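You operate a simulated robot arm through the tools that you are given. There is no shell and no other tool. Be economical: measure what you need, move in short steps, check, and stop when the job is done.

The job below is to be done with a simulated two-armed robot. You get a single attempt, and the scene is never put back.

Task
Take the cap off the purple jar and lay it down on the navy bench top.

The check looks at the end state, three seconds after you hand in, the way a careful person would. Anything else that was tipped, shoved, dropped, spilled or broken makes it a failure. Lids that push on must go on centred and level and be pressed home; caps that screw on are set level and turned clockwise until they are tight.

Robot
Two 7-joint arms with two-finger parallel grippers on one trunk, on a base that drives. Base frame: it is fixed to the floor where the robot stands at the start and does not move with it; the origin is under the middle of the robot, x ahead of it, y to its left, z up; the surface under the hand at the start is at about z = 800. Readings come in mm, degrees, newtons and seconds.
The left shoulder is at the start at [50, 158, 983], the right one opposite. With the tool pointing down near the work surface each hand reaches from about 220 to 660 mm from the robot's upright axis, wherever it stands, measured 20 degrees to its own side. Payload 3.91 kg a hand.
The tool frame of a hand sits at the grasp point between the pads (the TCP): z along the fingers, y along the line on which they close. The tips reach 30 mm beyond it. The gripper opens to 110 mm. The fingers are 20 mm wide and 10 mm thick; the gripper's body (48 by 112 mm) begins 55 mm behind the TCP.
Orientation is that of the tool frame in the base frame, as a unit quaternion [w, x, y, z]. With the fingers straight down and closing along the base's y, the tool's x points along the base's -x, its y along +y and its z along -z.

Tools
- The arms move only by the tool nudge_tool. It takes "left_motion", "right_motion" or both (then of equal length, played together; a hand with none holds still); each is one flat list of numbers, 6 for each row, row after row: the shift along the base's x, y, z in mm, then the turn, a rotation vector about the base's x, y, z in degrees. In form: [x, y, z, wx, wy, wz, x, y, z, wx, wy, wz, ...]. A call has 1 to 12 rows; each row is the pose to reach, as a shift and turn from the pose commanded when the call began. "left_fingers" and "right_fingers" are, for a hand that has rows, the opening, from 0 (shut) to 1 (fully open), set as the call begins (left out, the last holds). A row lasts 0.2 s, in which the tool goes at most 50 mm and 8.6 degrees; a call with a longer step from one row to the next is refused whole, and so is a gripper value outside its range. A pose out of reach is approached as far as the arm can. The call stops where the force on the tool passes 40 N (or 10 N more than at its start, if that is more) or the arm is blocked; 0.2 s more then pass. The fingers move at their own pace (about 153 mm/s each) and stop on an object; they squeeze with about 42 N. The grip force told is the motor's: it shows also when the fingers shut on nothing. Time passes only in rows, and 0.2 s behind the last, so rows that repeat a pose let the fingers close. The reply holds the time, the measured pose of the TCP, the force on the tool along the base axes, the opening and the grip force, in the units named above and with some noise, with the torque about the TCP (base axes, N m) and any sound that the robot's microphone picked up.
- Cameras (640 x 400 px; columns grow to the right, rows downward): "scene" is now at [136.6, 7.8, 1158.2]; the picture's right is [0.22, -0.98, 0.00], its down [-0.17, -0.04, -0.98] and it looks along [0.96, 0.21, -0.18] (base axes); focal length 275 px, centre (320, 200). "left" rides on the left gripper at [72, -17, -103] in its tool frame; the picture's right is [0.23, 0.97, 0.00], its down [-0.76, 0.18, -0.62] and it looks along [-0.61, 0.14, 0.78] (tool axes); focal length 222 px, centre (320, 200). "right" rides on the right gripper at [72, 17, -103] in its tool frame; the picture's right is [-0.23, 0.97, 0.00], its down [-0.76, -0.18, -0.62] and it looks along [-0.61, -0.14, 0.78] (tool axes); focal length 222 px, centre (320, 200). There is no depth. A picture from a camera that has moved, and an enlarged one, comes with that camera's place and axes in the base frame and with its lens. The place of the scene camera against the robot may be out by one fixed shift of up to 18 mm in any direction.
- camera(camera): a new picture of that camera. The clock stands still meanwhile.
- lift_body(by): slides the trunk up (or, below 0, down) by that many mm; the arms and the scene camera ride with it, the base frame stays. It gives what a move gives, with no picture.
- drive_base(legs): drives the robot by 1 to 6 legs, each [ahead, turn to the left] in mm and degrees, along the robot's own axes; the way and the turn of a leg run together, so that a leg with both is an arc; at most 1500 mm and 180 degrees a leg. The arms and the cameras ride along, it lands a little off, and it stops where it bumps. It gives what a move gives.
- turn_head(pan, tilt): turns the head with the scene camera to pan (to the left, within 80 degrees either way) and tilt (down, from -29 to 69), counted from straight ahead of the robot. It gives what a move gives.
- close_up(camera, box): a new picture of the part [left, top, right, bottom] of that camera's present view, enlarged. The clock stands still meanwhile.
- finish_job(): hands the job in; it is judged then, once.

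Go step by step. Nothing tells you exact positions but the pictures and the camera data: compare them with the known pose of the tool, close in by small moves and look again before you grip or let go. The budget is 120 turns and 100 pictures, counting those below and the enlarged ones. Unless the task says otherwise, let go and move clear before handing in, and close with one line.

The tools are called after ">>>" as name(argument=value, ...) on one line, values as JSON. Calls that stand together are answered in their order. nudge_tool: Moves the arms, as the interface text tells. Its arguments: {"type":"object","properties":{"left_motion":{"type":"array"},"left_fingers":{"type":"number"},"right_motion":{"type":"array"},"right_fingers":{"type":"number"}},"required":[]} The other tools are called the same way: lift_body (by) slides the trunk up or down; drive_base (legs) drives the base; turn_head (pan, tilt) turns the head that bears the scene camera; camera (camera) takes a picture; close_up (camera, box) takes an enlarged picture of a part of a camera's view; finish_job () hands the job in.

At the start:

```text
clock: 0.0
left_tcp_pos: [475.6, 294.0, 1138.9]
left_tcp_rot: [0.0, 0.001, 1.0, 0.0]
left_ft_force: [-0.9, -0.4, 0.4]
left_ft_torque: [0.0, -0.01, -0.02]
left_width: 110.0
left_finger_force: 0.1
right_tcp_pos: [391.7, -96.5, 1060.1]
right_tcp_rot: [0.0, 0.0, 1.0, 0.0]
right_ft_force: [-0.3, -0.1, 0.0]
right_ft_torque: [-0.03, 0.02, 0.03]
right_width: 110.0
right_finger_force: 0.1
trunk travel left (down, up): [-225.0, 257.0]
robot x, y, heading: [-4.4, 2.3, 0.1]
head pan, tilt: [12.5, 10.3]
```

scene: 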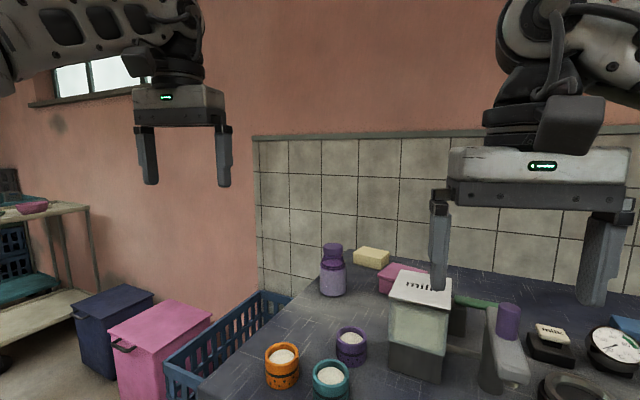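
right: 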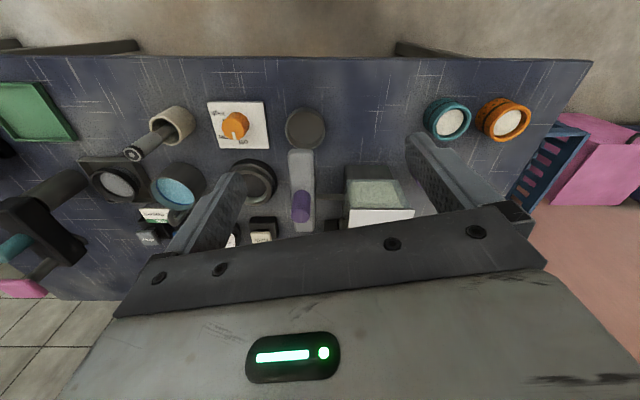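
left: 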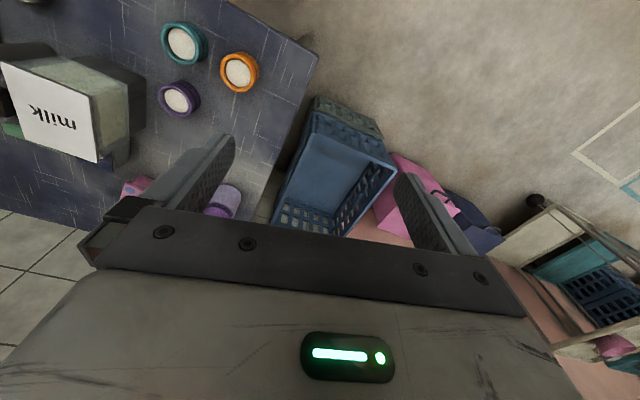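

I see a purple jar with a purple cap at the back-left of the navy bench, and a purple open cup nearer. I'll look closer.

>>> close_up(camera="scene", box=[240, 220, 480, 400])

>>> turn_head(pan=12, tilt=40)

>>> camera(camera="scene")

```text
2.22 times, centred on (360, 310) of scene
camera zoom: at [136.6, 7.8, 1158.2], right [0.22, -0.98, 0.0], down [-0.17, -0.04, -0.98], along [0.96, 0.21, -0.18], focal length 611 px, centre (231, -44)
```

zoom: 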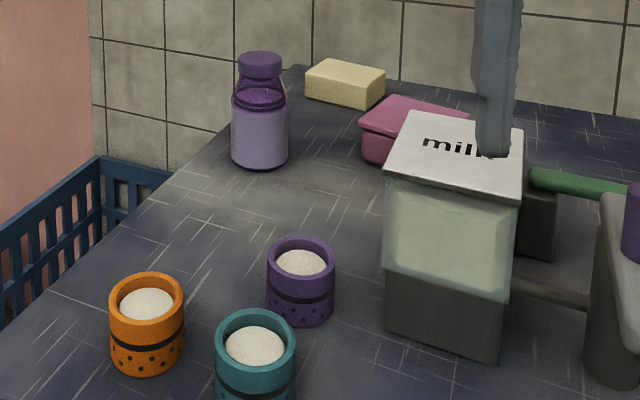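

```text
clock: 0.9
left_tcp_pos: [476.1, 293.6, 1139.2]
left_tcp_rot: [0.0, 0.0, 1.0, 0.0]
left_ft_force: [0.0, 0.8, 0.1]
left_ft_torque: [0.0, -0.01, 0.0]
left_width: 110.1
left_finger_force: 0.0
right_tcp_pos: [391.5, -96.3, 1060.2]
right_tcp_rot: [0.0, 0.0, 1.0, 0.001]
right_ft_force: [-0.2, -0.7, -0.3]
right_ft_torque: [-0.02, 0.03, 0.04]
right_width: 110.1
right_finger_force: 0.1
trunk travel left (down, up): [-225.0, 257.0]
robot x, y, heading: [0.3, 2.3, -0.0]
head pan, tilt: [12.0, 40.0]
```

```text
95 pictures are left
camera scene: at [129.0, 5.3, 1111.1], right [0.21, -0.98, 0.0], down [-0.63, -0.13, -0.77], along [0.75, 0.16, -0.64], focal length 275 px, centre (320, 200)
```

scene: 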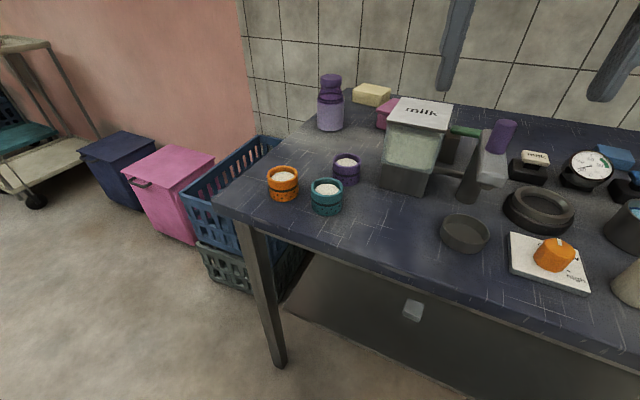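

The purple jar is at roughly (800, 118), about 120 tall, so it's out of reach from here. I'll check what is in front of the base before driving.

>>> close_up(camera="scene", box=[295, 60, 375, 140])

>>> turn_head(pan=0, tilt=69)

>>> camera(camera="scene")

```text
5.00 times, centred on (335, 100) of scene
camera zoom: at [129.0, 5.3, 1111.1], right [0.21, -0.98, 0.0], down [-0.63, -0.13, -0.77], along [0.75, 0.16, -0.64], focal length 1375 px, centre (245, 700)
```

zoom: 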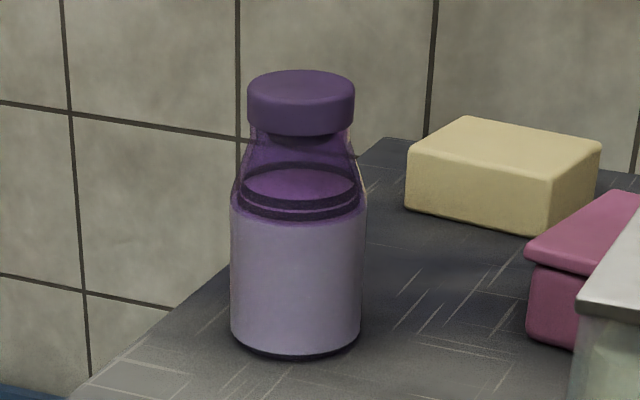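

```text
clock: 1.9
left_tcp_pos: [474.8, 293.3, 1138.9]
left_tcp_rot: [0.001, 0.001, 1.0, 0.0]
left_ft_force: [1.1, 0.0, -0.1]
left_ft_torque: [0.0, 0.02, 0.0]
left_width: 110.0
left_finger_force: 0.2
right_tcp_pos: [392.1, -96.1, 1060.0]
right_tcp_rot: [0.0, -0.001, 1.0, 0.0]
right_ft_force: [0.2, 0.4, -0.1]
right_ft_torque: [0.06, 0.01, 0.02]
right_width: 110.1
right_finger_force: 0.1
trunk travel left (down, up): [-225.0, 257.0]
robot x, y, heading: [0.5, 0.2, -0.1]
head pan, tilt: [0.0, 68.8]
```

```text
93 pictures are left
camera scene: at [101.8, -12.4, 1074.9], right [0.0, -1.0, 0.0], down [-0.93, 0.0, -0.36], along [0.36, 0.0, -0.93], focal length 275 px, centre (320, 200)
```

scene: 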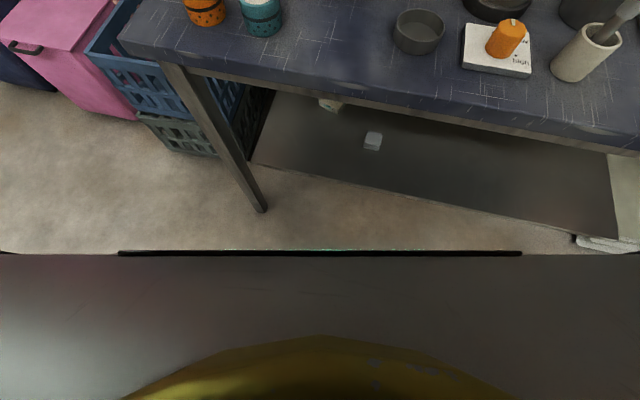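

The bench has a leg and a shelf below, and I don't know the size of the robot base. I'll turn the left hand so its camera looks back at the base.

>>> nudge_tool(left_motion=[0, 0, 0, 0, 0, -8.5, 0, 0, 0, 0, 0, -17, 0, 0, 0, 0, 0, -25.5, 0, 0, 0, 0, 0, -34, 0, 0, 0, 0, 0, -42.5, 0, 0, 0, 0, 0, -51, 0, 0, 0, 0, 0, -59.5, 0, 0, 0, 0, 0, -68, 0, 0, 0, 0, 0, -76.5, 0, 0, 0, 0, 0, -85, 0, 0, 0, 0, 0, -93.5, 0, 0, 0, 0, 0, -102])

>>> camera(camera="left")

```text
clock: 4.5
left_tcp_pos: [231.6, 100.7, 1028.3]
left_tcp_rot: [0.0, 0.777, 0.63, -0.001]
left_ft_force: [0.0, -0.7, -0.2]
left_ft_torque: [-0.01, 0.0, -0.04]
left_width: 110.3
left_finger_force: 0.0
left hand out of reach, approached as far as the arm can: row 1, 2, 3, 4, 5, 6, 7, 8, 9, 10, 11, 12
right_tcp_pos: [392.1, -96.9, 1059.9]
right_tcp_rot: [0.001, 0.0, 1.0, 0.0]
right_ft_force: [-0.5, 0.5, -0.1]
right_ft_torque: [0.0, 0.03, 0.02]
right_width: 109.8
right_finger_force: 0.0
trunk travel left (down, up): [-225.0, 257.0]
robot x, y, heading: [-1.4, -3.0, 0.1]
head pan, tilt: [0.0, 68.8]
```

```text
92 pictures are left
camera left: at [229.8, 175.2, 1132.6], right [1.0, 0.02, 0.0], down [0.02, -0.78, 0.62], along [0.01, -0.62, -0.78], focal length 222 px, centre (320, 200)
```

left: 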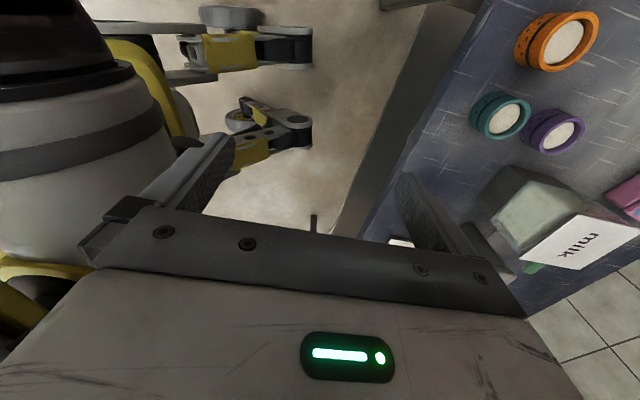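

The base is compact, with low outrigger wheels to about x=190, so it can roll forward under the bench. I'll turn toward the jar and drive ahead.

>>> drive_base(legs=[[0, 8.4], [240, 0]])

>>> turn_head(pan=0, tilt=30)

>>> camera(camera="scene")

```text
clock: 6.9
left_tcp_pos: [425.8, 165.2, 1027.4]
left_tcp_rot: [-0.001, 0.728, 0.686, -0.001]
left_ft_force: [1.0, -0.1, 0.4]
left_ft_torque: [0.01, 0.02, 0.0]
left_width: 110.1
left_finger_force: 0.0
right_tcp_pos: [613.7, -7.5, 1060.7]
right_tcp_rot: [-0.002, -0.074, 0.997, -0.001]
right_ft_force: [0.3, 0.6, 0.1]
right_ft_torque: [0.01, 0.04, -0.02]
right_width: 110.1
right_finger_force: 0.2
trunk travel left (down, up): [-225.0, 257.0]
robot x, y, heading: [211.6, 42.5, 8.6]
head pan, tilt: [0.0, 68.8]
```

```text
clock: 7.9
left_tcp_pos: [425.8, 165.5, 1028.8]
left_tcp_rot: [0.0, 0.727, 0.686, 0.0]
left_ft_force: [0.0, -0.5, -0.2]
left_ft_torque: [0.0, 0.02, 0.04]
left_width: 110.0
left_finger_force: 0.1
right_tcp_pos: [613.3, -6.2, 1061.3]
right_tcp_rot: [0.0, -0.073, 0.997, -0.001]
right_ft_force: [-0.5, -0.1, 0.1]
right_ft_torque: [0.0, -0.02, -0.01]
right_width: 109.8
right_finger_force: 0.0
trunk travel left (down, up): [-225.0, 257.0]
robot x, y, heading: [208.0, 42.1, 8.0]
head pan, tilt: [0.0, 30.0]
```

```text
91 pictures are left
camera scene: at [344.9, 46.9, 1126.3], right [0.14, -0.99, 0.0], down [-0.5, -0.07, -0.87], along [0.86, 0.12, -0.5], focal length 275 px, centre (320, 200)
```

scene: 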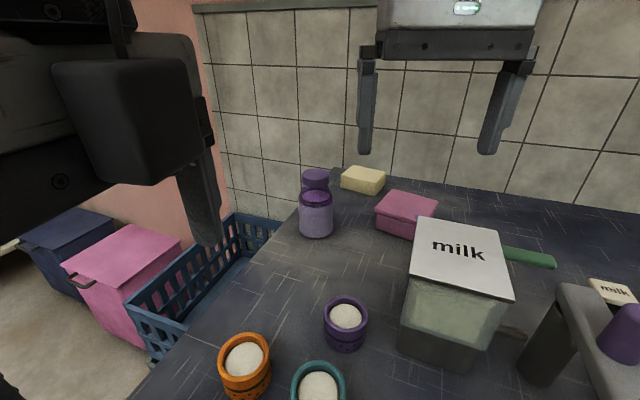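

The jar sits near (790, 118), cap top around z≈919. I'll raise the trunk for better reach at cap height, then bring the right hand above the cap.

>>> lift_body(by=110)

>>> nudge_tool(right_motion=[40, 28, -20, 0, 0, 0, 80, 56, -50, 0, 0, 0, 115, 84, -80, 0, 0, 0, 145, 110, -110, 0, 0, 0, 170, 125, -140, 0, 0, 0, 170, 125, -150, 0, 0, 0])

>>> camera(camera="right")

>>> camera(camera="scene")

```text
clock: 9.3
left_tcp_pos: [426.0, 165.7, 1137.8]
left_tcp_rot: [0.0, 0.727, 0.687, -0.001]
left_ft_force: [-0.4, 0.0, 0.0]
left_ft_torque: [-0.01, 0.0, 0.0]
left_width: 109.9
left_finger_force: 0.0
right_tcp_pos: [612.7, -5.5, 1170.1]
right_tcp_rot: [0.0, -0.073, 0.997, -0.001]
right_ft_force: [0.1, 0.0, -0.2]
right_ft_torque: [0.0, 0.02, 0.02]
right_width: 109.9
right_finger_force: 0.1
trunk travel left (down, up): [-335.0, 147.0]
robot x, y, heading: [207.2, 41.2, 8.3]
head pan, tilt: [0.0, 30.0]
```

```text
refused: row 1 steps farther than a row can; nothing moved
```

```text
90 pictures are left
camera right: at [539.0, 0.8, 1273.7], right [0.08, 1.0, 0.0], down [0.78, -0.06, 0.62], along [0.62, -0.05, -0.78], focal length 222 px, centre (320, 200)
```

right: 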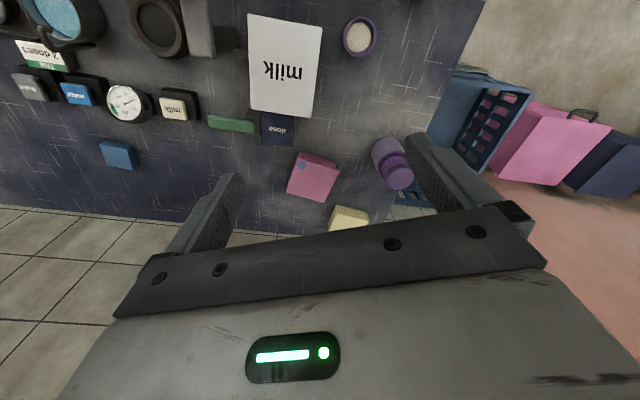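

```text
89 pictures are left
camera scene: at [345.1, 46.9, 1236.3], right [0.14, -0.99, 0.0], down [-0.49, -0.07, -0.87], along [0.86, 0.12, -0.5], focal length 275 px, centre (320, 200)
```

scene: 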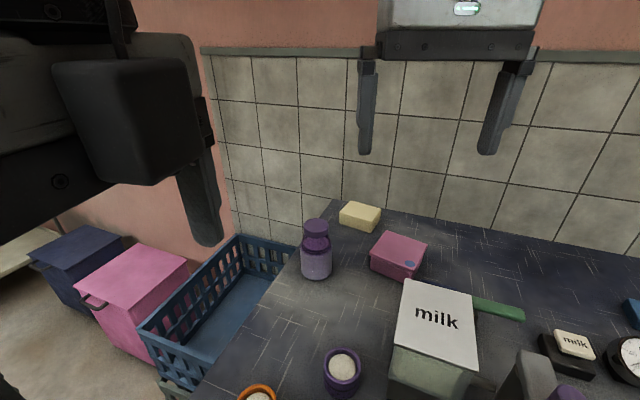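

I'll move the right hand over the cap with smaller steps.

>>> nudge_tool(right_motion=[27, 22, -25, 0, 0, 0, 54, 44, -50, 0, 0, 0, 81, 66, -75, 0, 0, 0, 108, 88, -100, 0, 0, 0, 135, 110, -125, 0, 0, 0, 160, 130, -150, 0, 0, 0, 160, 130, -150, 0, 0, 0])

>>> camera(camera="right")

>>> camera(camera="scene")

```text
clock: 10.9
left_tcp_pos: [426.1, 165.2, 1138.3]
left_tcp_rot: [0.001, 0.726, 0.687, 0.0]
left_ft_force: [1.1, 0.8, -0.2]
left_ft_torque: [-0.02, -0.04, -0.01]
left_width: 109.6
left_finger_force: 0.1
right_tcp_pos: [773.4, 123.3, 1020.0]
right_tcp_rot: [0.0, -0.074, 0.997, 0.0]
right_ft_force: [0.4, 0.9, -0.5]
right_ft_torque: [0.03, 0.0, -0.01]
right_width: 109.8
right_finger_force: 0.0
trunk travel left (down, up): [-335.0, 147.0]
robot x, y, heading: [211.3, 36.8, 8.3]
head pan, tilt: [0.0, 30.0]
```

```text
88 pictures are left
camera right: at [699.6, 130.3, 1123.3], right [0.08, 1.0, 0.0], down [0.78, -0.06, 0.62], along [0.62, -0.05, -0.78], focal length 222 px, centre (320, 200)
```

right: 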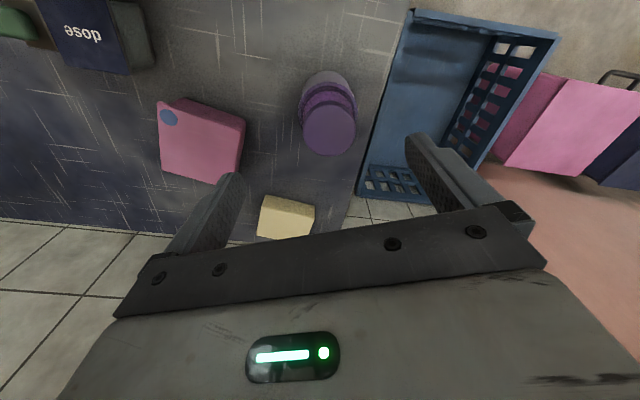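

```text
87 pictures are left
camera scene: at [345.0, 46.7, 1236.4], right [0.14, -0.99, 0.0], down [-0.49, -0.07, -0.87], along [0.86, 0.12, -0.5], focal length 275 px, centre (320, 200)
```

scene: 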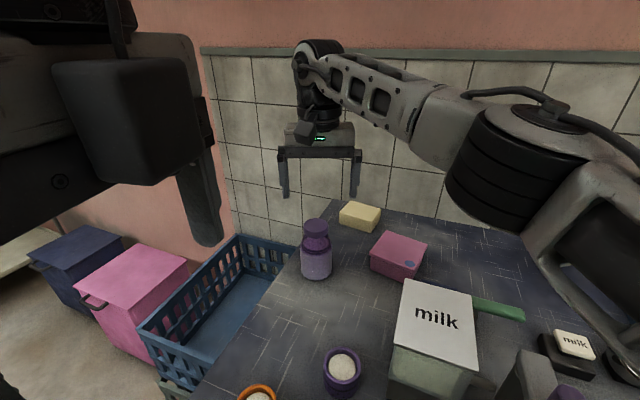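

The cap centre triangulates to about (781, 132), top z≈915. I'll bring the left hand in to hold the jar body, turning it back to face forward first.

>>> nudge_tool(left_motion=[13, 2, -5, 0, 0, 8.3, 26, 4, -10, 0, 0, 16.6, 39, 6, -15, 0, 0, 24.9, 52, 8, -20, 0, 0, 33.2, 65, 10, -25, 0, 0, 41.5, 78, 12, -30, 0, 0, 49.8, 91, 14, -35, 0, 0, 58.1, 104, 16, -40, 0, 0, 66.4, 117, 18, -45, 0, 0, 74.7, 130, 20, -50, 0, 0, 83, 130, 20, -50, 0, 0, 83])

>>> camera(camera="scene")

```text
clock: 13.3
left_tcp_pos: [555.9, 185.7, 1088.0]
left_tcp_rot: [0.001, 0.089, 0.996, -0.001]
left_ft_force: [0.5, -0.2, -0.6]
left_ft_torque: [0.0, 0.02, 0.0]
left_width: 110.1
left_finger_force: 0.0
right_tcp_pos: [774.3, 122.9, 1019.7]
right_tcp_rot: [0.0, -0.073, 0.997, 0.0]
right_ft_force: [0.1, 0.3, 0.0]
right_ft_torque: [0.01, 0.01, 0.0]
right_width: 110.0
right_finger_force: 0.2
trunk travel left (down, up): [-335.0, 147.0]
robot x, y, heading: [209.4, 43.1, 8.4]
head pan, tilt: [0.0, 30.0]
```

```text
86 pictures are left
camera scene: at [344.9, 46.8, 1236.4], right [0.14, -0.99, 0.0], down [-0.49, -0.07, -0.87], along [0.86, 0.12, -0.5], focal length 275 px, centre (320, 200)
```

scene: 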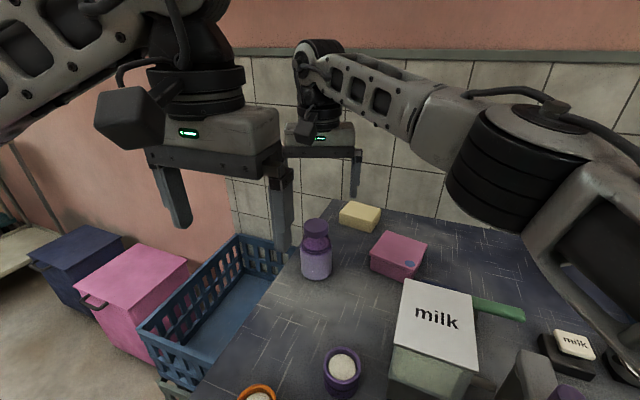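

Now I'll tilt the left hand 45° and bring it to a pre-grasp behind the jar.

>>> nudge_tool(left_motion=[20, -6, -24, -1.3, -7.38, 0, 40, -12, -48, -2.6, -14.77, 0, 60, -18, -71, -3.9, -22.15, 0, 80, -24, -95, -5.2, -29.5, 0, 100, -30, -119, -6.5, -36.9, 0, 121, -36, -142, -7.8, -44.3, 0, 121, -36, -142, -7.8, -44.3, 0])

>>> camera(camera="left")

>>> camera(camera="right")

>>> camera(camera="scene")

```text
clock: 14.9
left_tcp_pos: [678.4, 150.1, 945.4]
left_tcp_rot: [0.382, 0.083, 0.92, -0.033]
left_ft_force: [0.1, 0.0, 0.4]
left_ft_torque: [-0.02, -0.01, 0.0]
left_width: 109.7
left_finger_force: 0.0
right_tcp_pos: [774.9, 122.4, 1019.3]
right_tcp_rot: [0.0, -0.073, 0.997, 0.0]
right_ft_force: [-0.7, 1.0, 0.3]
right_ft_torque: [-0.01, -0.04, -0.01]
right_width: 110.1
right_finger_force: 0.0
trunk travel left (down, up): [-335.0, 147.0]
robot x, y, heading: [209.4, 41.6, 8.0]
head pan, tilt: [0.0, 30.0]
```

```text
85 pictures are left
camera left: at [552.4, 154.3, 968.5], right [0.01, 0.99, -0.16], down [0.12, 0.15, 0.98], along [0.99, -0.03, -0.12], focal length 222 px, centre (320, 200)
```

left: 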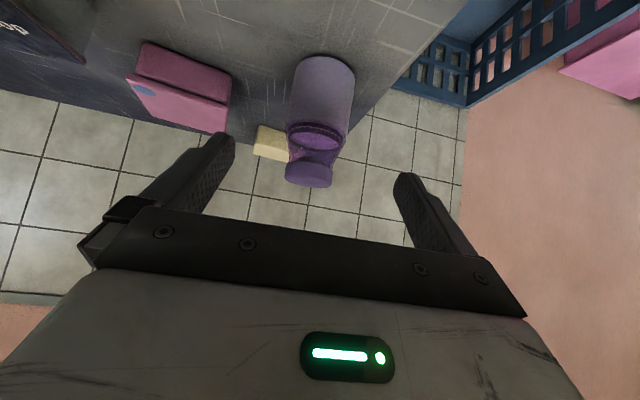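

```text
84 pictures are left
camera right: at [699.5, 130.3, 1123.7], right [0.08, 1.0, 0.0], down [0.78, -0.06, 0.62], along [0.62, -0.05, -0.78], focal length 222 px, centre (320, 200)
```

right: 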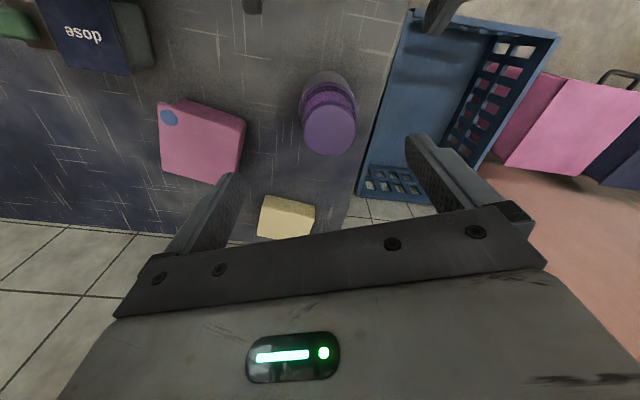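

```text
83 pictures are left
camera scene: at [345.0, 46.8, 1236.4], right [0.14, -0.99, 0.0], down [-0.49, -0.07, -0.87], along [0.86, 0.12, -0.5], focal length 275 px, centre (320, 200)
```

scene: 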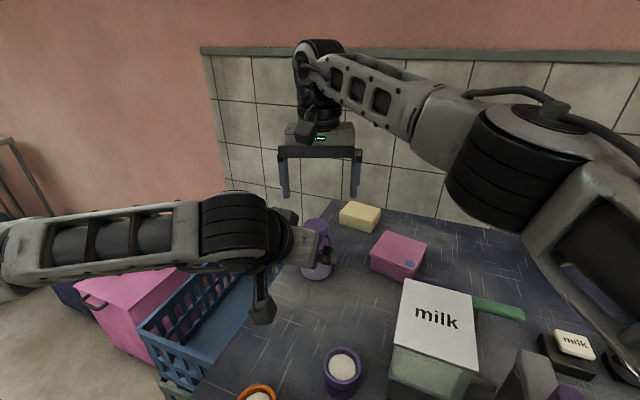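

The jar is centred between the left fingers. I'll flatten the tilt slightly to clear the cap, then advance most of the way and look again.

>>> nudge_tool(left_motion=[0, 0, -31, 1.2, 6.9, 0, 23, -4, -48, 1.2, 6.9, 0, 46, -8, -65, 1.2, 6.9, 0, 60, -11, -76, 1.2, 6.9, 0, 60, -11, -76, 1.2, 6.9, 0])

>>> camera(camera="left")

>>> camera(camera="right")

>>> close_up(camera="scene", box=[200, 170, 440, 320])

```text
clock: 16.1
left_tcp_pos: [737.6, 137.8, 870.2]
left_tcp_rot: [0.326, 0.085, 0.941, -0.027]
left_ft_force: [0.1, -1.0, 0.7]
left_ft_torque: [-0.01, 0.02, -0.02]
left_width: 110.0
left_finger_force: 0.1
right_tcp_pos: [774.4, 122.5, 1019.1]
right_tcp_rot: [0.0, -0.073, 0.997, 0.0]
right_ft_force: [0.2, 0.4, 0.7]
right_ft_torque: [-0.01, 0.02, 0.0]
right_width: 109.9
right_finger_force: 0.1
trunk travel left (down, up): [-335.0, 147.0]
robot x, y, heading: [208.3, 39.9, 8.1]
head pan, tilt: [0.0, 30.0]
```

```text
82 pictures are left
camera left: at [615.4, 142.8, 908.2], right [0.0, 0.99, -0.14], down [0.24, 0.13, 0.96], along [0.97, -0.03, -0.24], focal length 222 px, centre (320, 200)
```

left: 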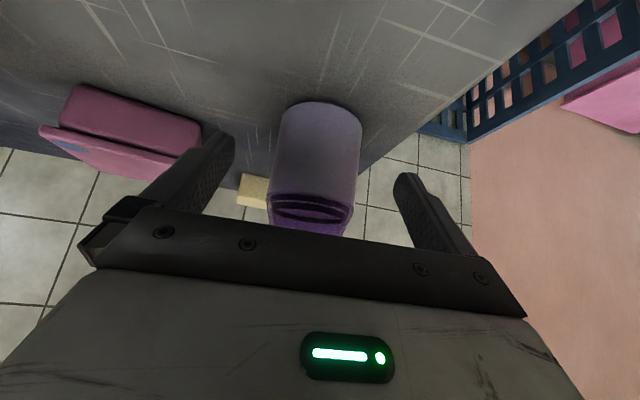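

```text
81 pictures are left
camera right: at [699.5, 130.3, 1123.7], right [0.08, 1.0, 0.0], down [0.78, -0.06, 0.62], along [0.62, -0.05, -0.78], focal length 222 px, centre (320, 200)
```

right: 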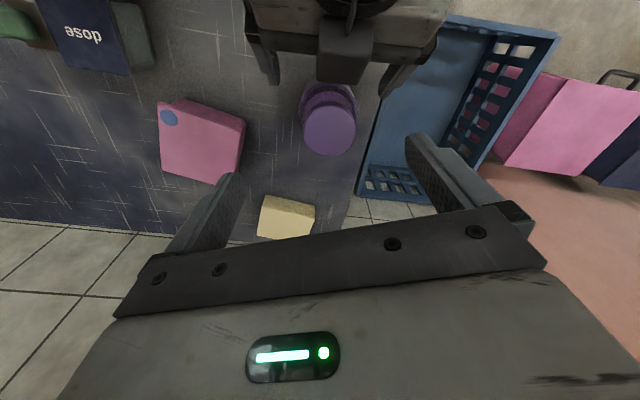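

```text
2.67 times, centred on (320, 245) of scene
camera zoom: at [345.0, 46.9, 1236.4], right [0.14, -0.99, 0.0], down [-0.49, -0.07, -0.87], along [0.86, 0.12, -0.5], focal length 733 px, centre (320, 80)
```

zoom: 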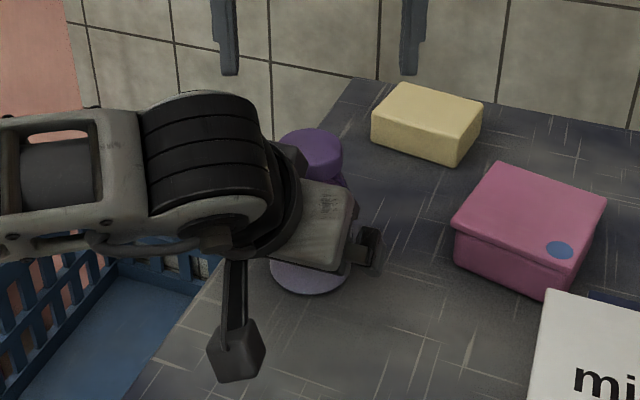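

I tilted the wrong way just now (the hand is steeper, not flatter). I'll flatten by 14° and complete the advance around the jar body.

>>> nudge_tool(left_motion=[0, 0, 0, -1.2, -6.9, 0, 0, 0, 0, -2.4, -13.8, 0, 16, -2, -13, -2.4, -13.8, 0, 31, -4, -25, -2.4, -13.8, 0, 31, -4, -25, -2.4, -13.8, 0])

>>> camera(camera="left")

>>> close_up(camera="right", box=[230, 0, 430, 200])

>>> close_up(camera="scene", box=[200, 170, 440, 320])

```text
clock: 17.4
left_tcp_pos: [768.1, 134.6, 845.1]
left_tcp_rot: [0.438, 0.081, 0.895, -0.037]
left_ft_force: [0.0, -0.3, -0.5]
left_ft_torque: [-0.01, 0.01, 0.0]
left_width: 110.2
left_finger_force: 0.0
right_tcp_pos: [773.2, 122.1, 1019.0]
right_tcp_rot: [0.0, -0.073, 0.997, 0.0]
right_ft_force: [0.8, 0.4, -0.2]
right_ft_torque: [-0.03, 0.0, -0.01]
right_width: 110.1
right_finger_force: 0.1
trunk travel left (down, up): [-335.0, 147.0]
robot x, y, heading: [209.8, 40.3, 8.4]
head pan, tilt: [0.0, 30.0]
```

```text
79 pictures are left
camera left: at [641.7, 140.3, 852.9], right [0.03, 0.98, -0.17], down [0.01, 0.17, 0.98], along [1.0, -0.03, 0.0], focal length 222 px, centre (320, 200)
```

left: 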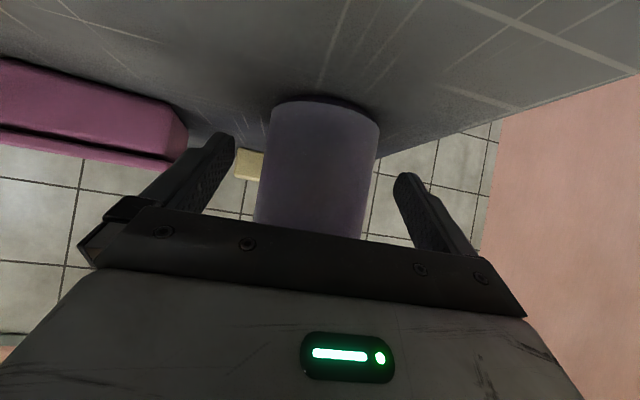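

```text
2.00 times, centred on (330, 100) of right
camera zoom: at [699.5, 130.3, 1123.7], right [0.08, 1.0, 0.0], down [0.78, -0.06, 0.62], along [0.62, -0.05, -0.78], focal length 444 px, centre (300, 400)
```

zoom: 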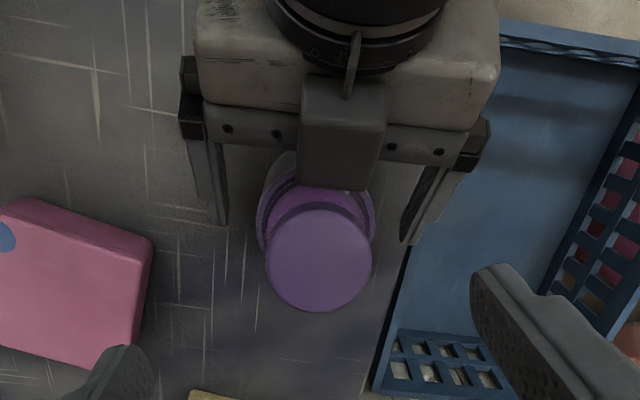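

```text
2.67 times, centred on (320, 245) of scene
camera zoom: at [345.0, 46.9, 1236.4], right [0.14, -0.99, 0.0], down [-0.49, -0.07, -0.87], along [0.86, 0.12, -0.5], focal length 733 px, centre (320, 80)
```

zoom: 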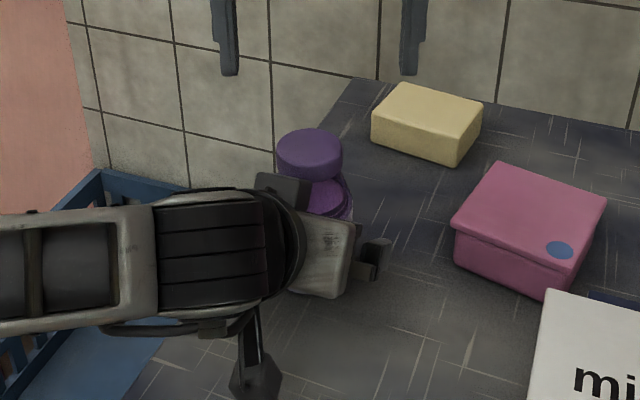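

The fingers straddle the jar body centred and clear. I'll close the left grip.

>>> nudge_tool(left_motion=[0, 0, 0, 0, 0, 0, 0, 0, 0, 0, 0, 0, 0, 0, 0, 0, 0, 0], left_fingers=0.4)

>>> close_up(camera="right", box=[230, 0, 430, 200])

```text
clock: 18.1
left_tcp_pos: [768.2, 134.2, 845.8]
left_tcp_rot: [0.438, 0.081, 0.895, -0.037]
left_ft_force: [0.2, -0.7, 0.5]
left_ft_torque: [-0.12, 0.01, -0.03]
left_width: 64.3
left_finger_force: 41.9
right_tcp_pos: [773.6, 123.2, 1020.1]
right_tcp_rot: [0.001, -0.073, 0.997, -0.001]
right_ft_force: [0.4, 0.2, -0.2]
right_ft_torque: [-0.02, 0.04, -0.03]
right_width: 109.9
right_finger_force: 0.1
trunk travel left (down, up): [-335.0, 147.0]
robot x, y, heading: [209.8, 41.5, 8.1]
head pan, tilt: [0.0, 30.0]
```

```text
2.00 times, centred on (330, 100) of right
camera zoom: at [699.5, 130.3, 1123.7], right [0.08, 1.0, 0.0], down [0.78, -0.06, 0.62], along [0.62, -0.05, -0.78], focal length 444 px, centre (300, 400)
```

zoom: 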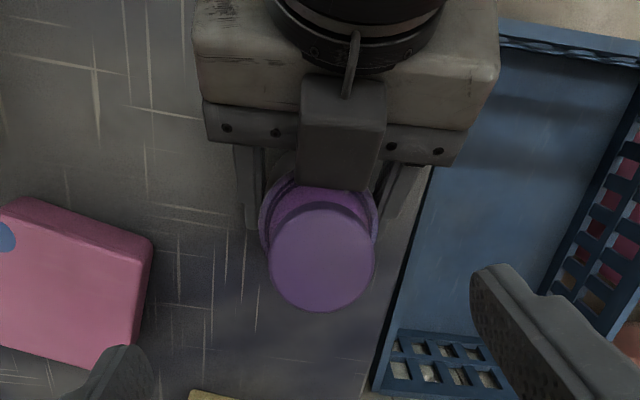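

The jar is held (64 mm). Cap centre is now about (779, 134). I'll turn the right hand −50° while lowering to just above the cap.

>>> nudge_tool(right_motion=[1, 2, -10, 0, 0, -8.4, 2, 4, -20, 0, 0, -16.8, 3, 6, -30, 0, 0, -25.2, 4, 8, -40, 0, 0, -33.6, 5, 10, -45, 0, 0, -42, 6, 11, -50, 0, 0, -50, 6, 11, -50, 0, 0, -50], right_fingers=0.8)

>>> camera(camera="right")

>>> close_up(camera="scene", box=[200, 120, 440, 270])

```text
clock: 19.8
left_tcp_pos: [767.6, 134.2, 846.1]
left_tcp_rot: [0.438, 0.081, 0.895, -0.037]
left_ft_force: [-1.0, -0.5, -0.7]
left_ft_torque: [-0.1, 0.06, -0.04]
left_width: 64.1
left_finger_force: 41.5
right_tcp_pos: [779.3, 134.0, 970.6]
right_tcp_rot: [0.0, 0.356, 0.934, 0.0]
right_ft_force: [0.7, -0.3, -0.2]
right_ft_torque: [0.01, 0.01, 0.0]
right_width: 88.1
right_finger_force: 0.1
trunk travel left (down, up): [-335.0, 147.0]
robot x, y, heading: [212.8, 36.9, 7.8]
head pan, tilt: [0.0, 30.0]
```

```text
75 pictures are left
camera right: at [736.1, 196.4, 1073.6], right [0.82, 0.58, 0.0], down [0.45, -0.64, 0.62], along [0.36, -0.51, -0.78], focal length 222 px, centre (320, 200)
```

right: 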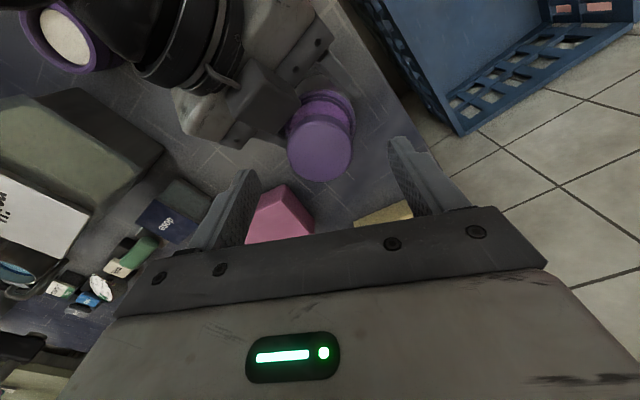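

```text
2.67 times, centred on (320, 195) of scene
camera zoom: at [345.0, 46.9, 1236.3], right [0.14, -0.99, 0.0], down [-0.49, -0.07, -0.87], along [0.86, 0.12, -0.5], focal length 733 px, centre (320, 213)
```

zoom: 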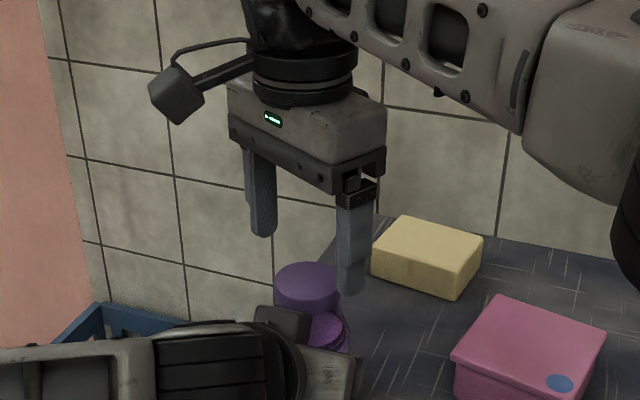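

The right hand is centred over the cap. I'll descend, then close on the cap.

>>> nudge_tool(right_motion=[0, 0, -16, 0, 0, 0, 0, 0, -32, 0, 0, 0, 0, 0, -46, 0, 0, 0, 0, 0, -46, 0, 0, 0])

>>> camera(camera="right")

>>> close_up(camera="scene", box=[240, 170, 400, 290])

```text
clock: 20.8
left_tcp_pos: [768.3, 136.3, 844.9]
left_tcp_rot: [0.438, 0.08, 0.895, -0.036]
left_ft_force: [0.6, 0.2, 0.5]
left_ft_torque: [-0.06, 0.05, 0.02]
left_width: 64.0
left_finger_force: 42.6
right_tcp_pos: [778.5, 135.2, 923.5]
right_tcp_rot: [0.0, 0.355, 0.935, 0.0]
right_ft_force: [0.0, -1.3, 0.3]
right_ft_torque: [0.01, 0.0, 0.02]
right_width: 87.8
right_finger_force: 0.1
trunk travel left (down, up): [-335.0, 147.0]
robot x, y, heading: [213.2, 38.3, 8.2]
head pan, tilt: [0.0, 30.0]
```

```text
73 pictures are left
camera right: at [736.2, 197.1, 1027.6], right [0.82, 0.58, 0.0], down [0.45, -0.64, 0.62], along [0.36, -0.51, -0.78], focal length 222 px, centre (320, 200)
```

right: 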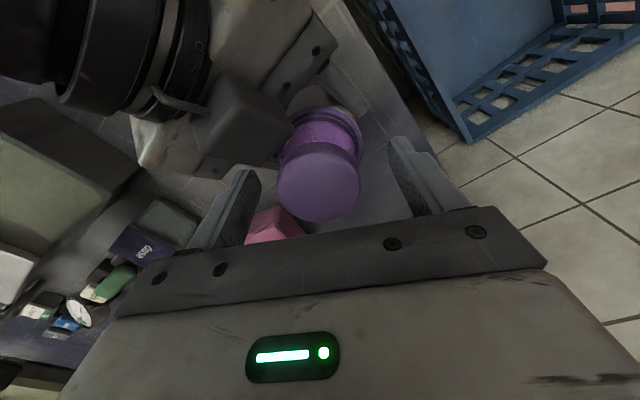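

```text
3.33 times, centred on (320, 230) of scene
camera zoom: at [345.0, 46.9, 1236.3], right [0.14, -0.99, 0.0], down [-0.49, -0.07, -0.87], along [0.86, 0.12, -0.5], focal length 916 px, centre (320, 100)
```

zoom: 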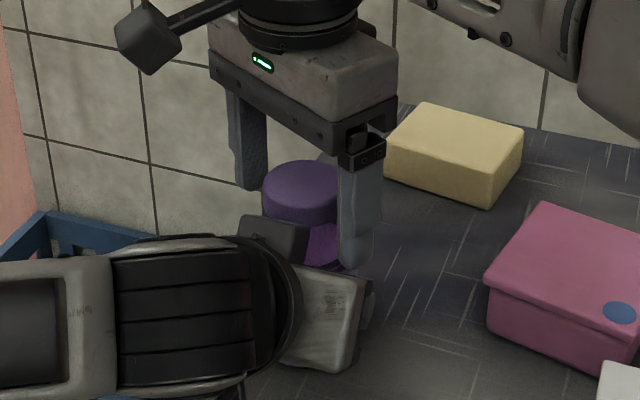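

The tips hang slightly below the cap; I'll raise 6 mm and close on it.

>>> nudge_tool(right_motion=[0, 0, 6, 0, 0, 0, 0, 0, 6, 0, 0, 0, 0, 0, 6, 0, 0, 0])

>>> nudge_tool(right_motion=[0, 0, 0, 0, 0, 0, 0, 0, 0, 0, 0, 0, 0, 0, 0, 0, 0, 0], right_fingers=0.25)

```text
clock: 21.6
left_tcp_pos: [768.4, 135.4, 845.4]
left_tcp_rot: [0.438, 0.08, 0.895, -0.037]
left_ft_force: [-1.1, 0.8, 0.1]
left_ft_torque: [-0.03, 0.02, 0.02]
left_width: 64.1
left_finger_force: 42.3
right_tcp_pos: [777.2, 134.1, 928.2]
right_tcp_rot: [0.0, 0.355, 0.935, 0.0]
right_ft_force: [0.2, -0.2, -0.9]
right_ft_torque: [-0.02, 0.02, -0.01]
right_width: 88.0
right_finger_force: 0.1
trunk travel left (down, up): [-335.0, 147.0]
robot x, y, heading: [210.2, 38.0, 8.1]
head pan, tilt: [0.0, 30.0]
```

```text
clock: 22.4
left_tcp_pos: [769.7, 134.5, 846.2]
left_tcp_rot: [0.438, 0.079, 0.895, -0.035]
left_ft_force: [4.9, 3.3, -0.3]
left_ft_torque: [-0.36, 0.16, -0.16]
left_width: 64.1
left_finger_force: 41.5
right_tcp_pos: [778.9, 133.6, 929.9]
right_tcp_rot: [-0.001, 0.355, 0.935, 0.0]
right_ft_force: [-3.6, -3.2, 1.8]
right_ft_torque: [0.0, 0.15, 0.21]
right_width: 50.9
right_finger_force: 42.3
trunk travel left (down, up): [-335.0, 147.0]
robot x, y, heading: [212.1, 43.1, 8.2]
head pan, tilt: [0.0, 30.0]
```

The cap is gripped at 51 mm with small side forces. I'll try a small counter-clockwise turn.

>>> nudge_tool(right_motion=[0, 0, 0, 0, 0, 6, 0, 0, 0, 0, 0, 12, 0, 0, 0, 0, 0, 18])

```text
clock: 23.1
left_tcp_pos: [768.6, 135.6, 845.3]
left_tcp_rot: [0.437, 0.079, 0.895, -0.037]
left_ft_force: [1.5, 3.1, -1.0]
left_ft_torque: [-0.7, 0.16, 0.59]
left_width: 60.8
left_finger_force: 41.4
right_tcp_pos: [779.0, 133.8, 931.5]
right_tcp_rot: [0.0, 0.205, 0.979, 0.001]
right_ft_force: [-2.3, -5.8, 10.5]
right_ft_torque: [-0.05, 0.02, -0.59]
right_width: 49.3
right_finger_force: 41.7
trunk travel left (down, up): [-335.0, 147.0]
robot x, y, heading: [209.8, 40.5, 8.3]
head pan, tilt: [0.0, 30.0]
```

>>> camera(camera="right")

>>> camera(camera="left")

>>> close_up(camera="scene", box=[240, 170, 400, 290])

```text
71 pictures are left
camera right: at [719.2, 179.9, 1035.3], right [0.6, 0.8, 0.0], down [0.63, -0.47, 0.62], along [0.5, -0.37, -0.78], focal length 222 px, centre (320, 200)
```

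right: 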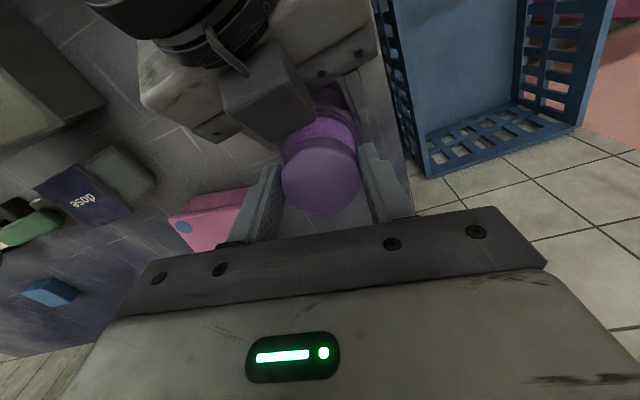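

```text
70 pictures are left
camera left: at [641.3, 140.4, 853.1], right [0.03, 0.98, -0.17], down [0.01, 0.17, 0.98], along [1.0, -0.03, 0.0], focal length 222 px, centre (320, 200)
```

left: 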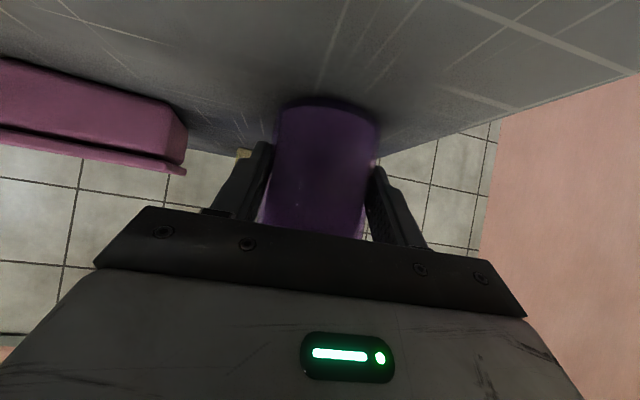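

```text
3.33 times, centred on (320, 230) of scene
camera zoom: at [344.4, 46.7, 1236.5], right [0.14, -0.99, 0.0], down [-0.49, -0.07, -0.87], along [0.86, 0.12, -0.5], focal length 916 px, centre (320, 100)
```

zoom: 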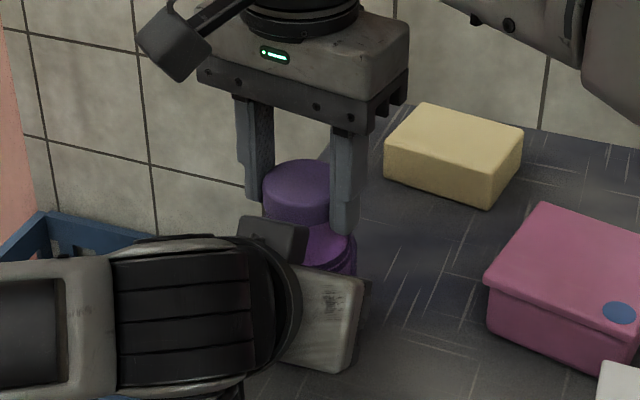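

>>> close_up(camera="left", box=[220, 80, 420, 260])

>>> close_up(camera="right", box=[220, 60, 420, 240])

```text
2.22 times, centred on (320, 170) of left
camera zoom: at [641.3, 140.4, 853.1], right [0.03, 0.98, -0.17], down [0.01, 0.17, 0.98], along [1.0, -0.03, 0.0], focal length 494 px, centre (320, 267)
```

zoom: 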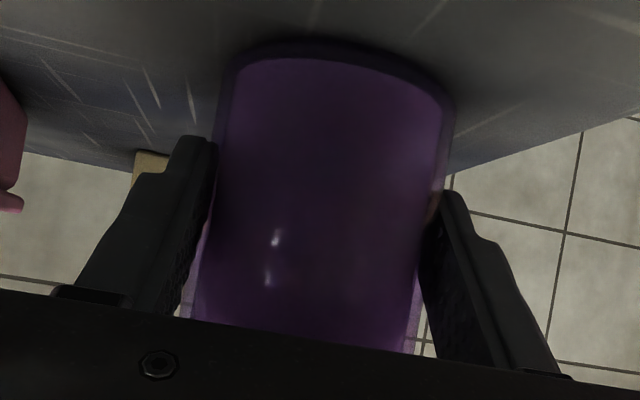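

```text
2.22 times, centred on (320, 150) of right
camera zoom: at [719.2, 179.9, 1035.3], right [0.6, 0.8, 0.0], down [0.63, -0.47, 0.62], along [0.5, -0.37, -0.78], focal length 494 px, centre (320, 311)
```

zoom: 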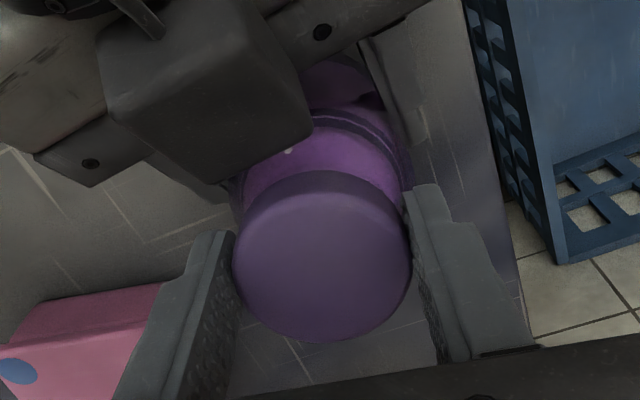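

The left width changed, so the jar may have rotated a bit in the grip until it seated. I'll turn another 12° and compare.

>>> nudge_tool(right_motion=[0, 0, 0, 0, 0, 4, 0, 0, 0, 0, 0, 8, 0, 0, 0, 0, 0, 12])

>>> close_up(camera="left", box=[220, 80, 420, 260])

>>> close_up(camera="scene", box=[240, 170, 400, 290])

```text
clock: 23.9
left_tcp_pos: [767.8, 134.8, 844.9]
left_tcp_rot: [0.438, 0.08, 0.895, -0.036]
left_ft_force: [8.5, 6.7, -7.9]
left_ft_torque: [-0.98, 0.15, 0.27]
left_width: 60.5
left_finger_force: 42.3
right_tcp_pos: [777.8, 133.4, 931.0]
right_tcp_rot: [0.001, 0.1, 0.995, 0.0]
right_ft_force: [-6.0, -9.2, 21.7]
right_ft_torque: [-0.28, 0.25, -0.18]
right_width: 46.9
right_finger_force: 42.1
trunk travel left (down, up): [-335.0, 147.0]
robot x, y, heading: [208.5, 39.3, 8.2]
head pan, tilt: [0.0, 30.0]
heard: snap
```

```text
2.22 times, centred on (320, 170) of left
camera zoom: at [641.2, 140.7, 853.0], right [0.03, 0.98, -0.17], down [0.01, 0.17, 0.98], along [1.0, -0.03, 0.0], focal length 494 px, centre (320, 267)
```

zoom: 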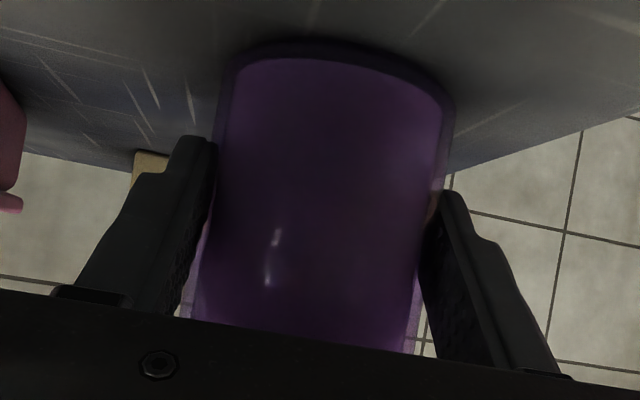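

```text
3.33 times, centred on (320, 230) of scene
camera zoom: at [344.1, 46.5, 1236.5], right [0.14, -0.99, 0.0], down [-0.49, -0.07, -0.87], along [0.86, 0.12, -0.5], focal length 916 px, centre (320, 100)
```

zoom: 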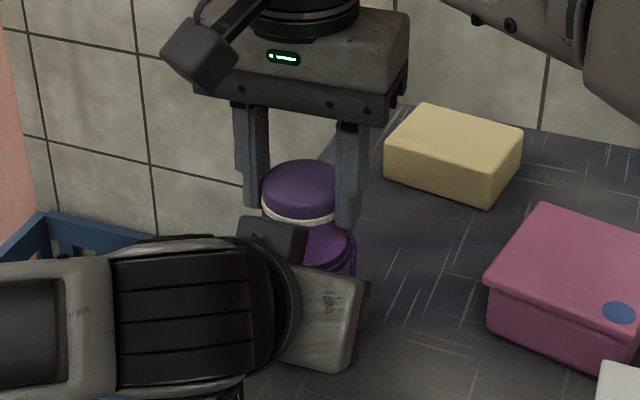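

A snap was heard and a white band now shows below the cap, so it is coming loose. Upward force is building, so I'll rise as I turn further.

>>> nudge_tool(right_motion=[0, 0, 1.5, 0, 0, 0, 0, 0, 2, 0, 0, 6, 0, 0, 2.5, 0, 0, 12, 0, 0, 3, 0, 0, 18])

>>> close_up(camera="scene", box=[240, 170, 400, 290])

```text
clock: 24.9
left_tcp_pos: [769.8, 137.8, 845.3]
left_tcp_rot: [0.438, 0.078, 0.895, -0.035]
left_ft_force: [13.9, 8.6, -8.4]
left_ft_torque: [-0.49, 0.63, 1.74]
left_width: 61.0
left_finger_force: 41.6
right_tcp_pos: [777.5, 134.8, 931.3]
right_tcp_rot: [-0.002, -0.056, 0.998, 0.001]
right_ft_force: [-13.6, -8.5, 8.3]
right_ft_torque: [-0.15, 0.69, -1.62]
right_width: 49.3
right_finger_force: 42.3
trunk travel left (down, up): [-335.0, 147.0]
robot x, y, heading: [209.8, 37.7, 8.5]
head pan, tilt: [0.0, 30.0]
```

```text
3.33 times, centred on (320, 230) of scene
camera zoom: at [345.1, 46.9, 1236.2], right [0.14, -0.99, 0.0], down [-0.49, -0.07, -0.87], along [0.86, 0.12, -0.5], focal length 916 px, centre (320, 100)
```

zoom: 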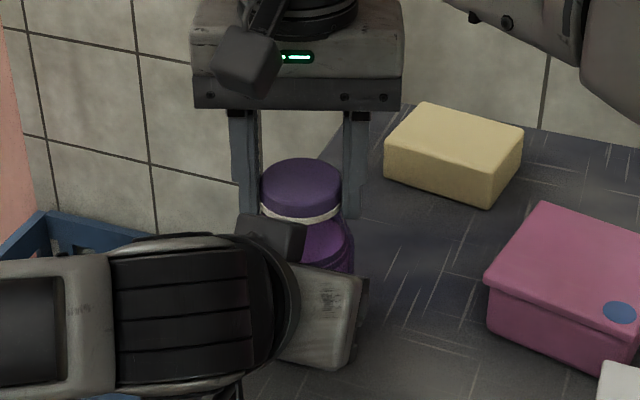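

>>> close_up(camera="right", box=[220, 60, 420, 240])

>>> close_up(camera="left", box=[220, 80, 420, 260])

>>> close_up(camera="scene", box=[280, 190, 350, 250])

```text
2.22 times, centred on (320, 150) of right
camera zoom: at [704.6, 144.7, 1036.2], right [0.12, 0.99, 0.0], down [0.78, -0.09, 0.62], along [0.61, -0.07, -0.79], focal length 494 px, centre (320, 311)
```

zoom: 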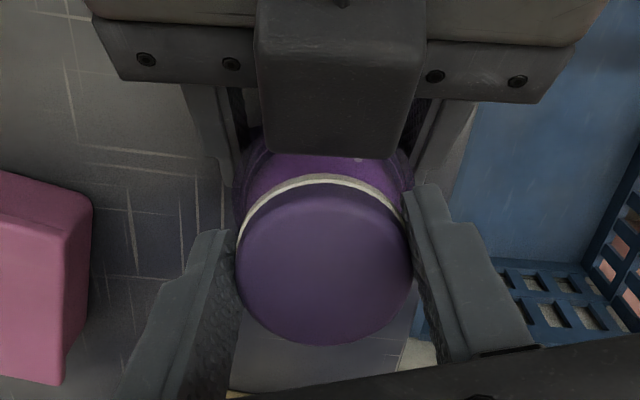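

```text
2.22 times, centred on (320, 170) of left
camera zoom: at [642.8, 141.7, 852.8], right [0.03, 0.98, -0.17], down [0.01, 0.17, 0.98], along [1.0, -0.03, 0.0], focal length 494 px, centre (320, 267)
```

zoom: 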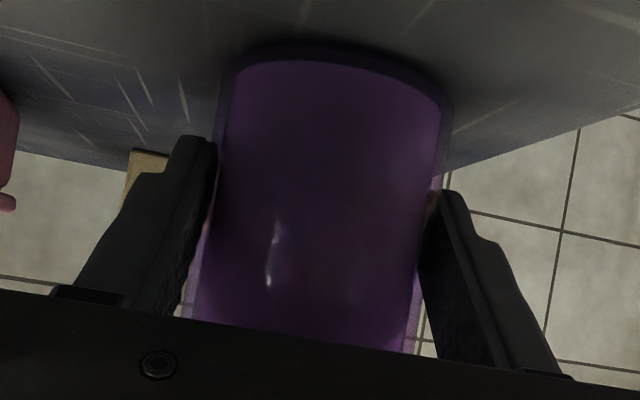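

```text
6.67 times, centred on (315, 220) of scene
camera zoom: at [345.1, 46.9, 1236.2], right [0.14, -0.99, 0.0], down [-0.49, -0.07, -0.87], along [0.86, 0.12, -0.5], focal length 1833 px, centre (353, 67)
```

zoom: 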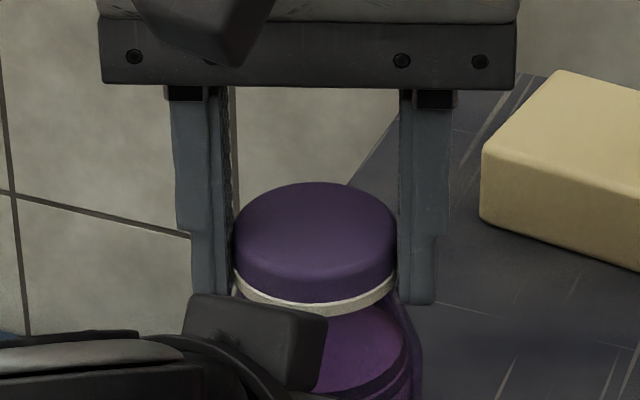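

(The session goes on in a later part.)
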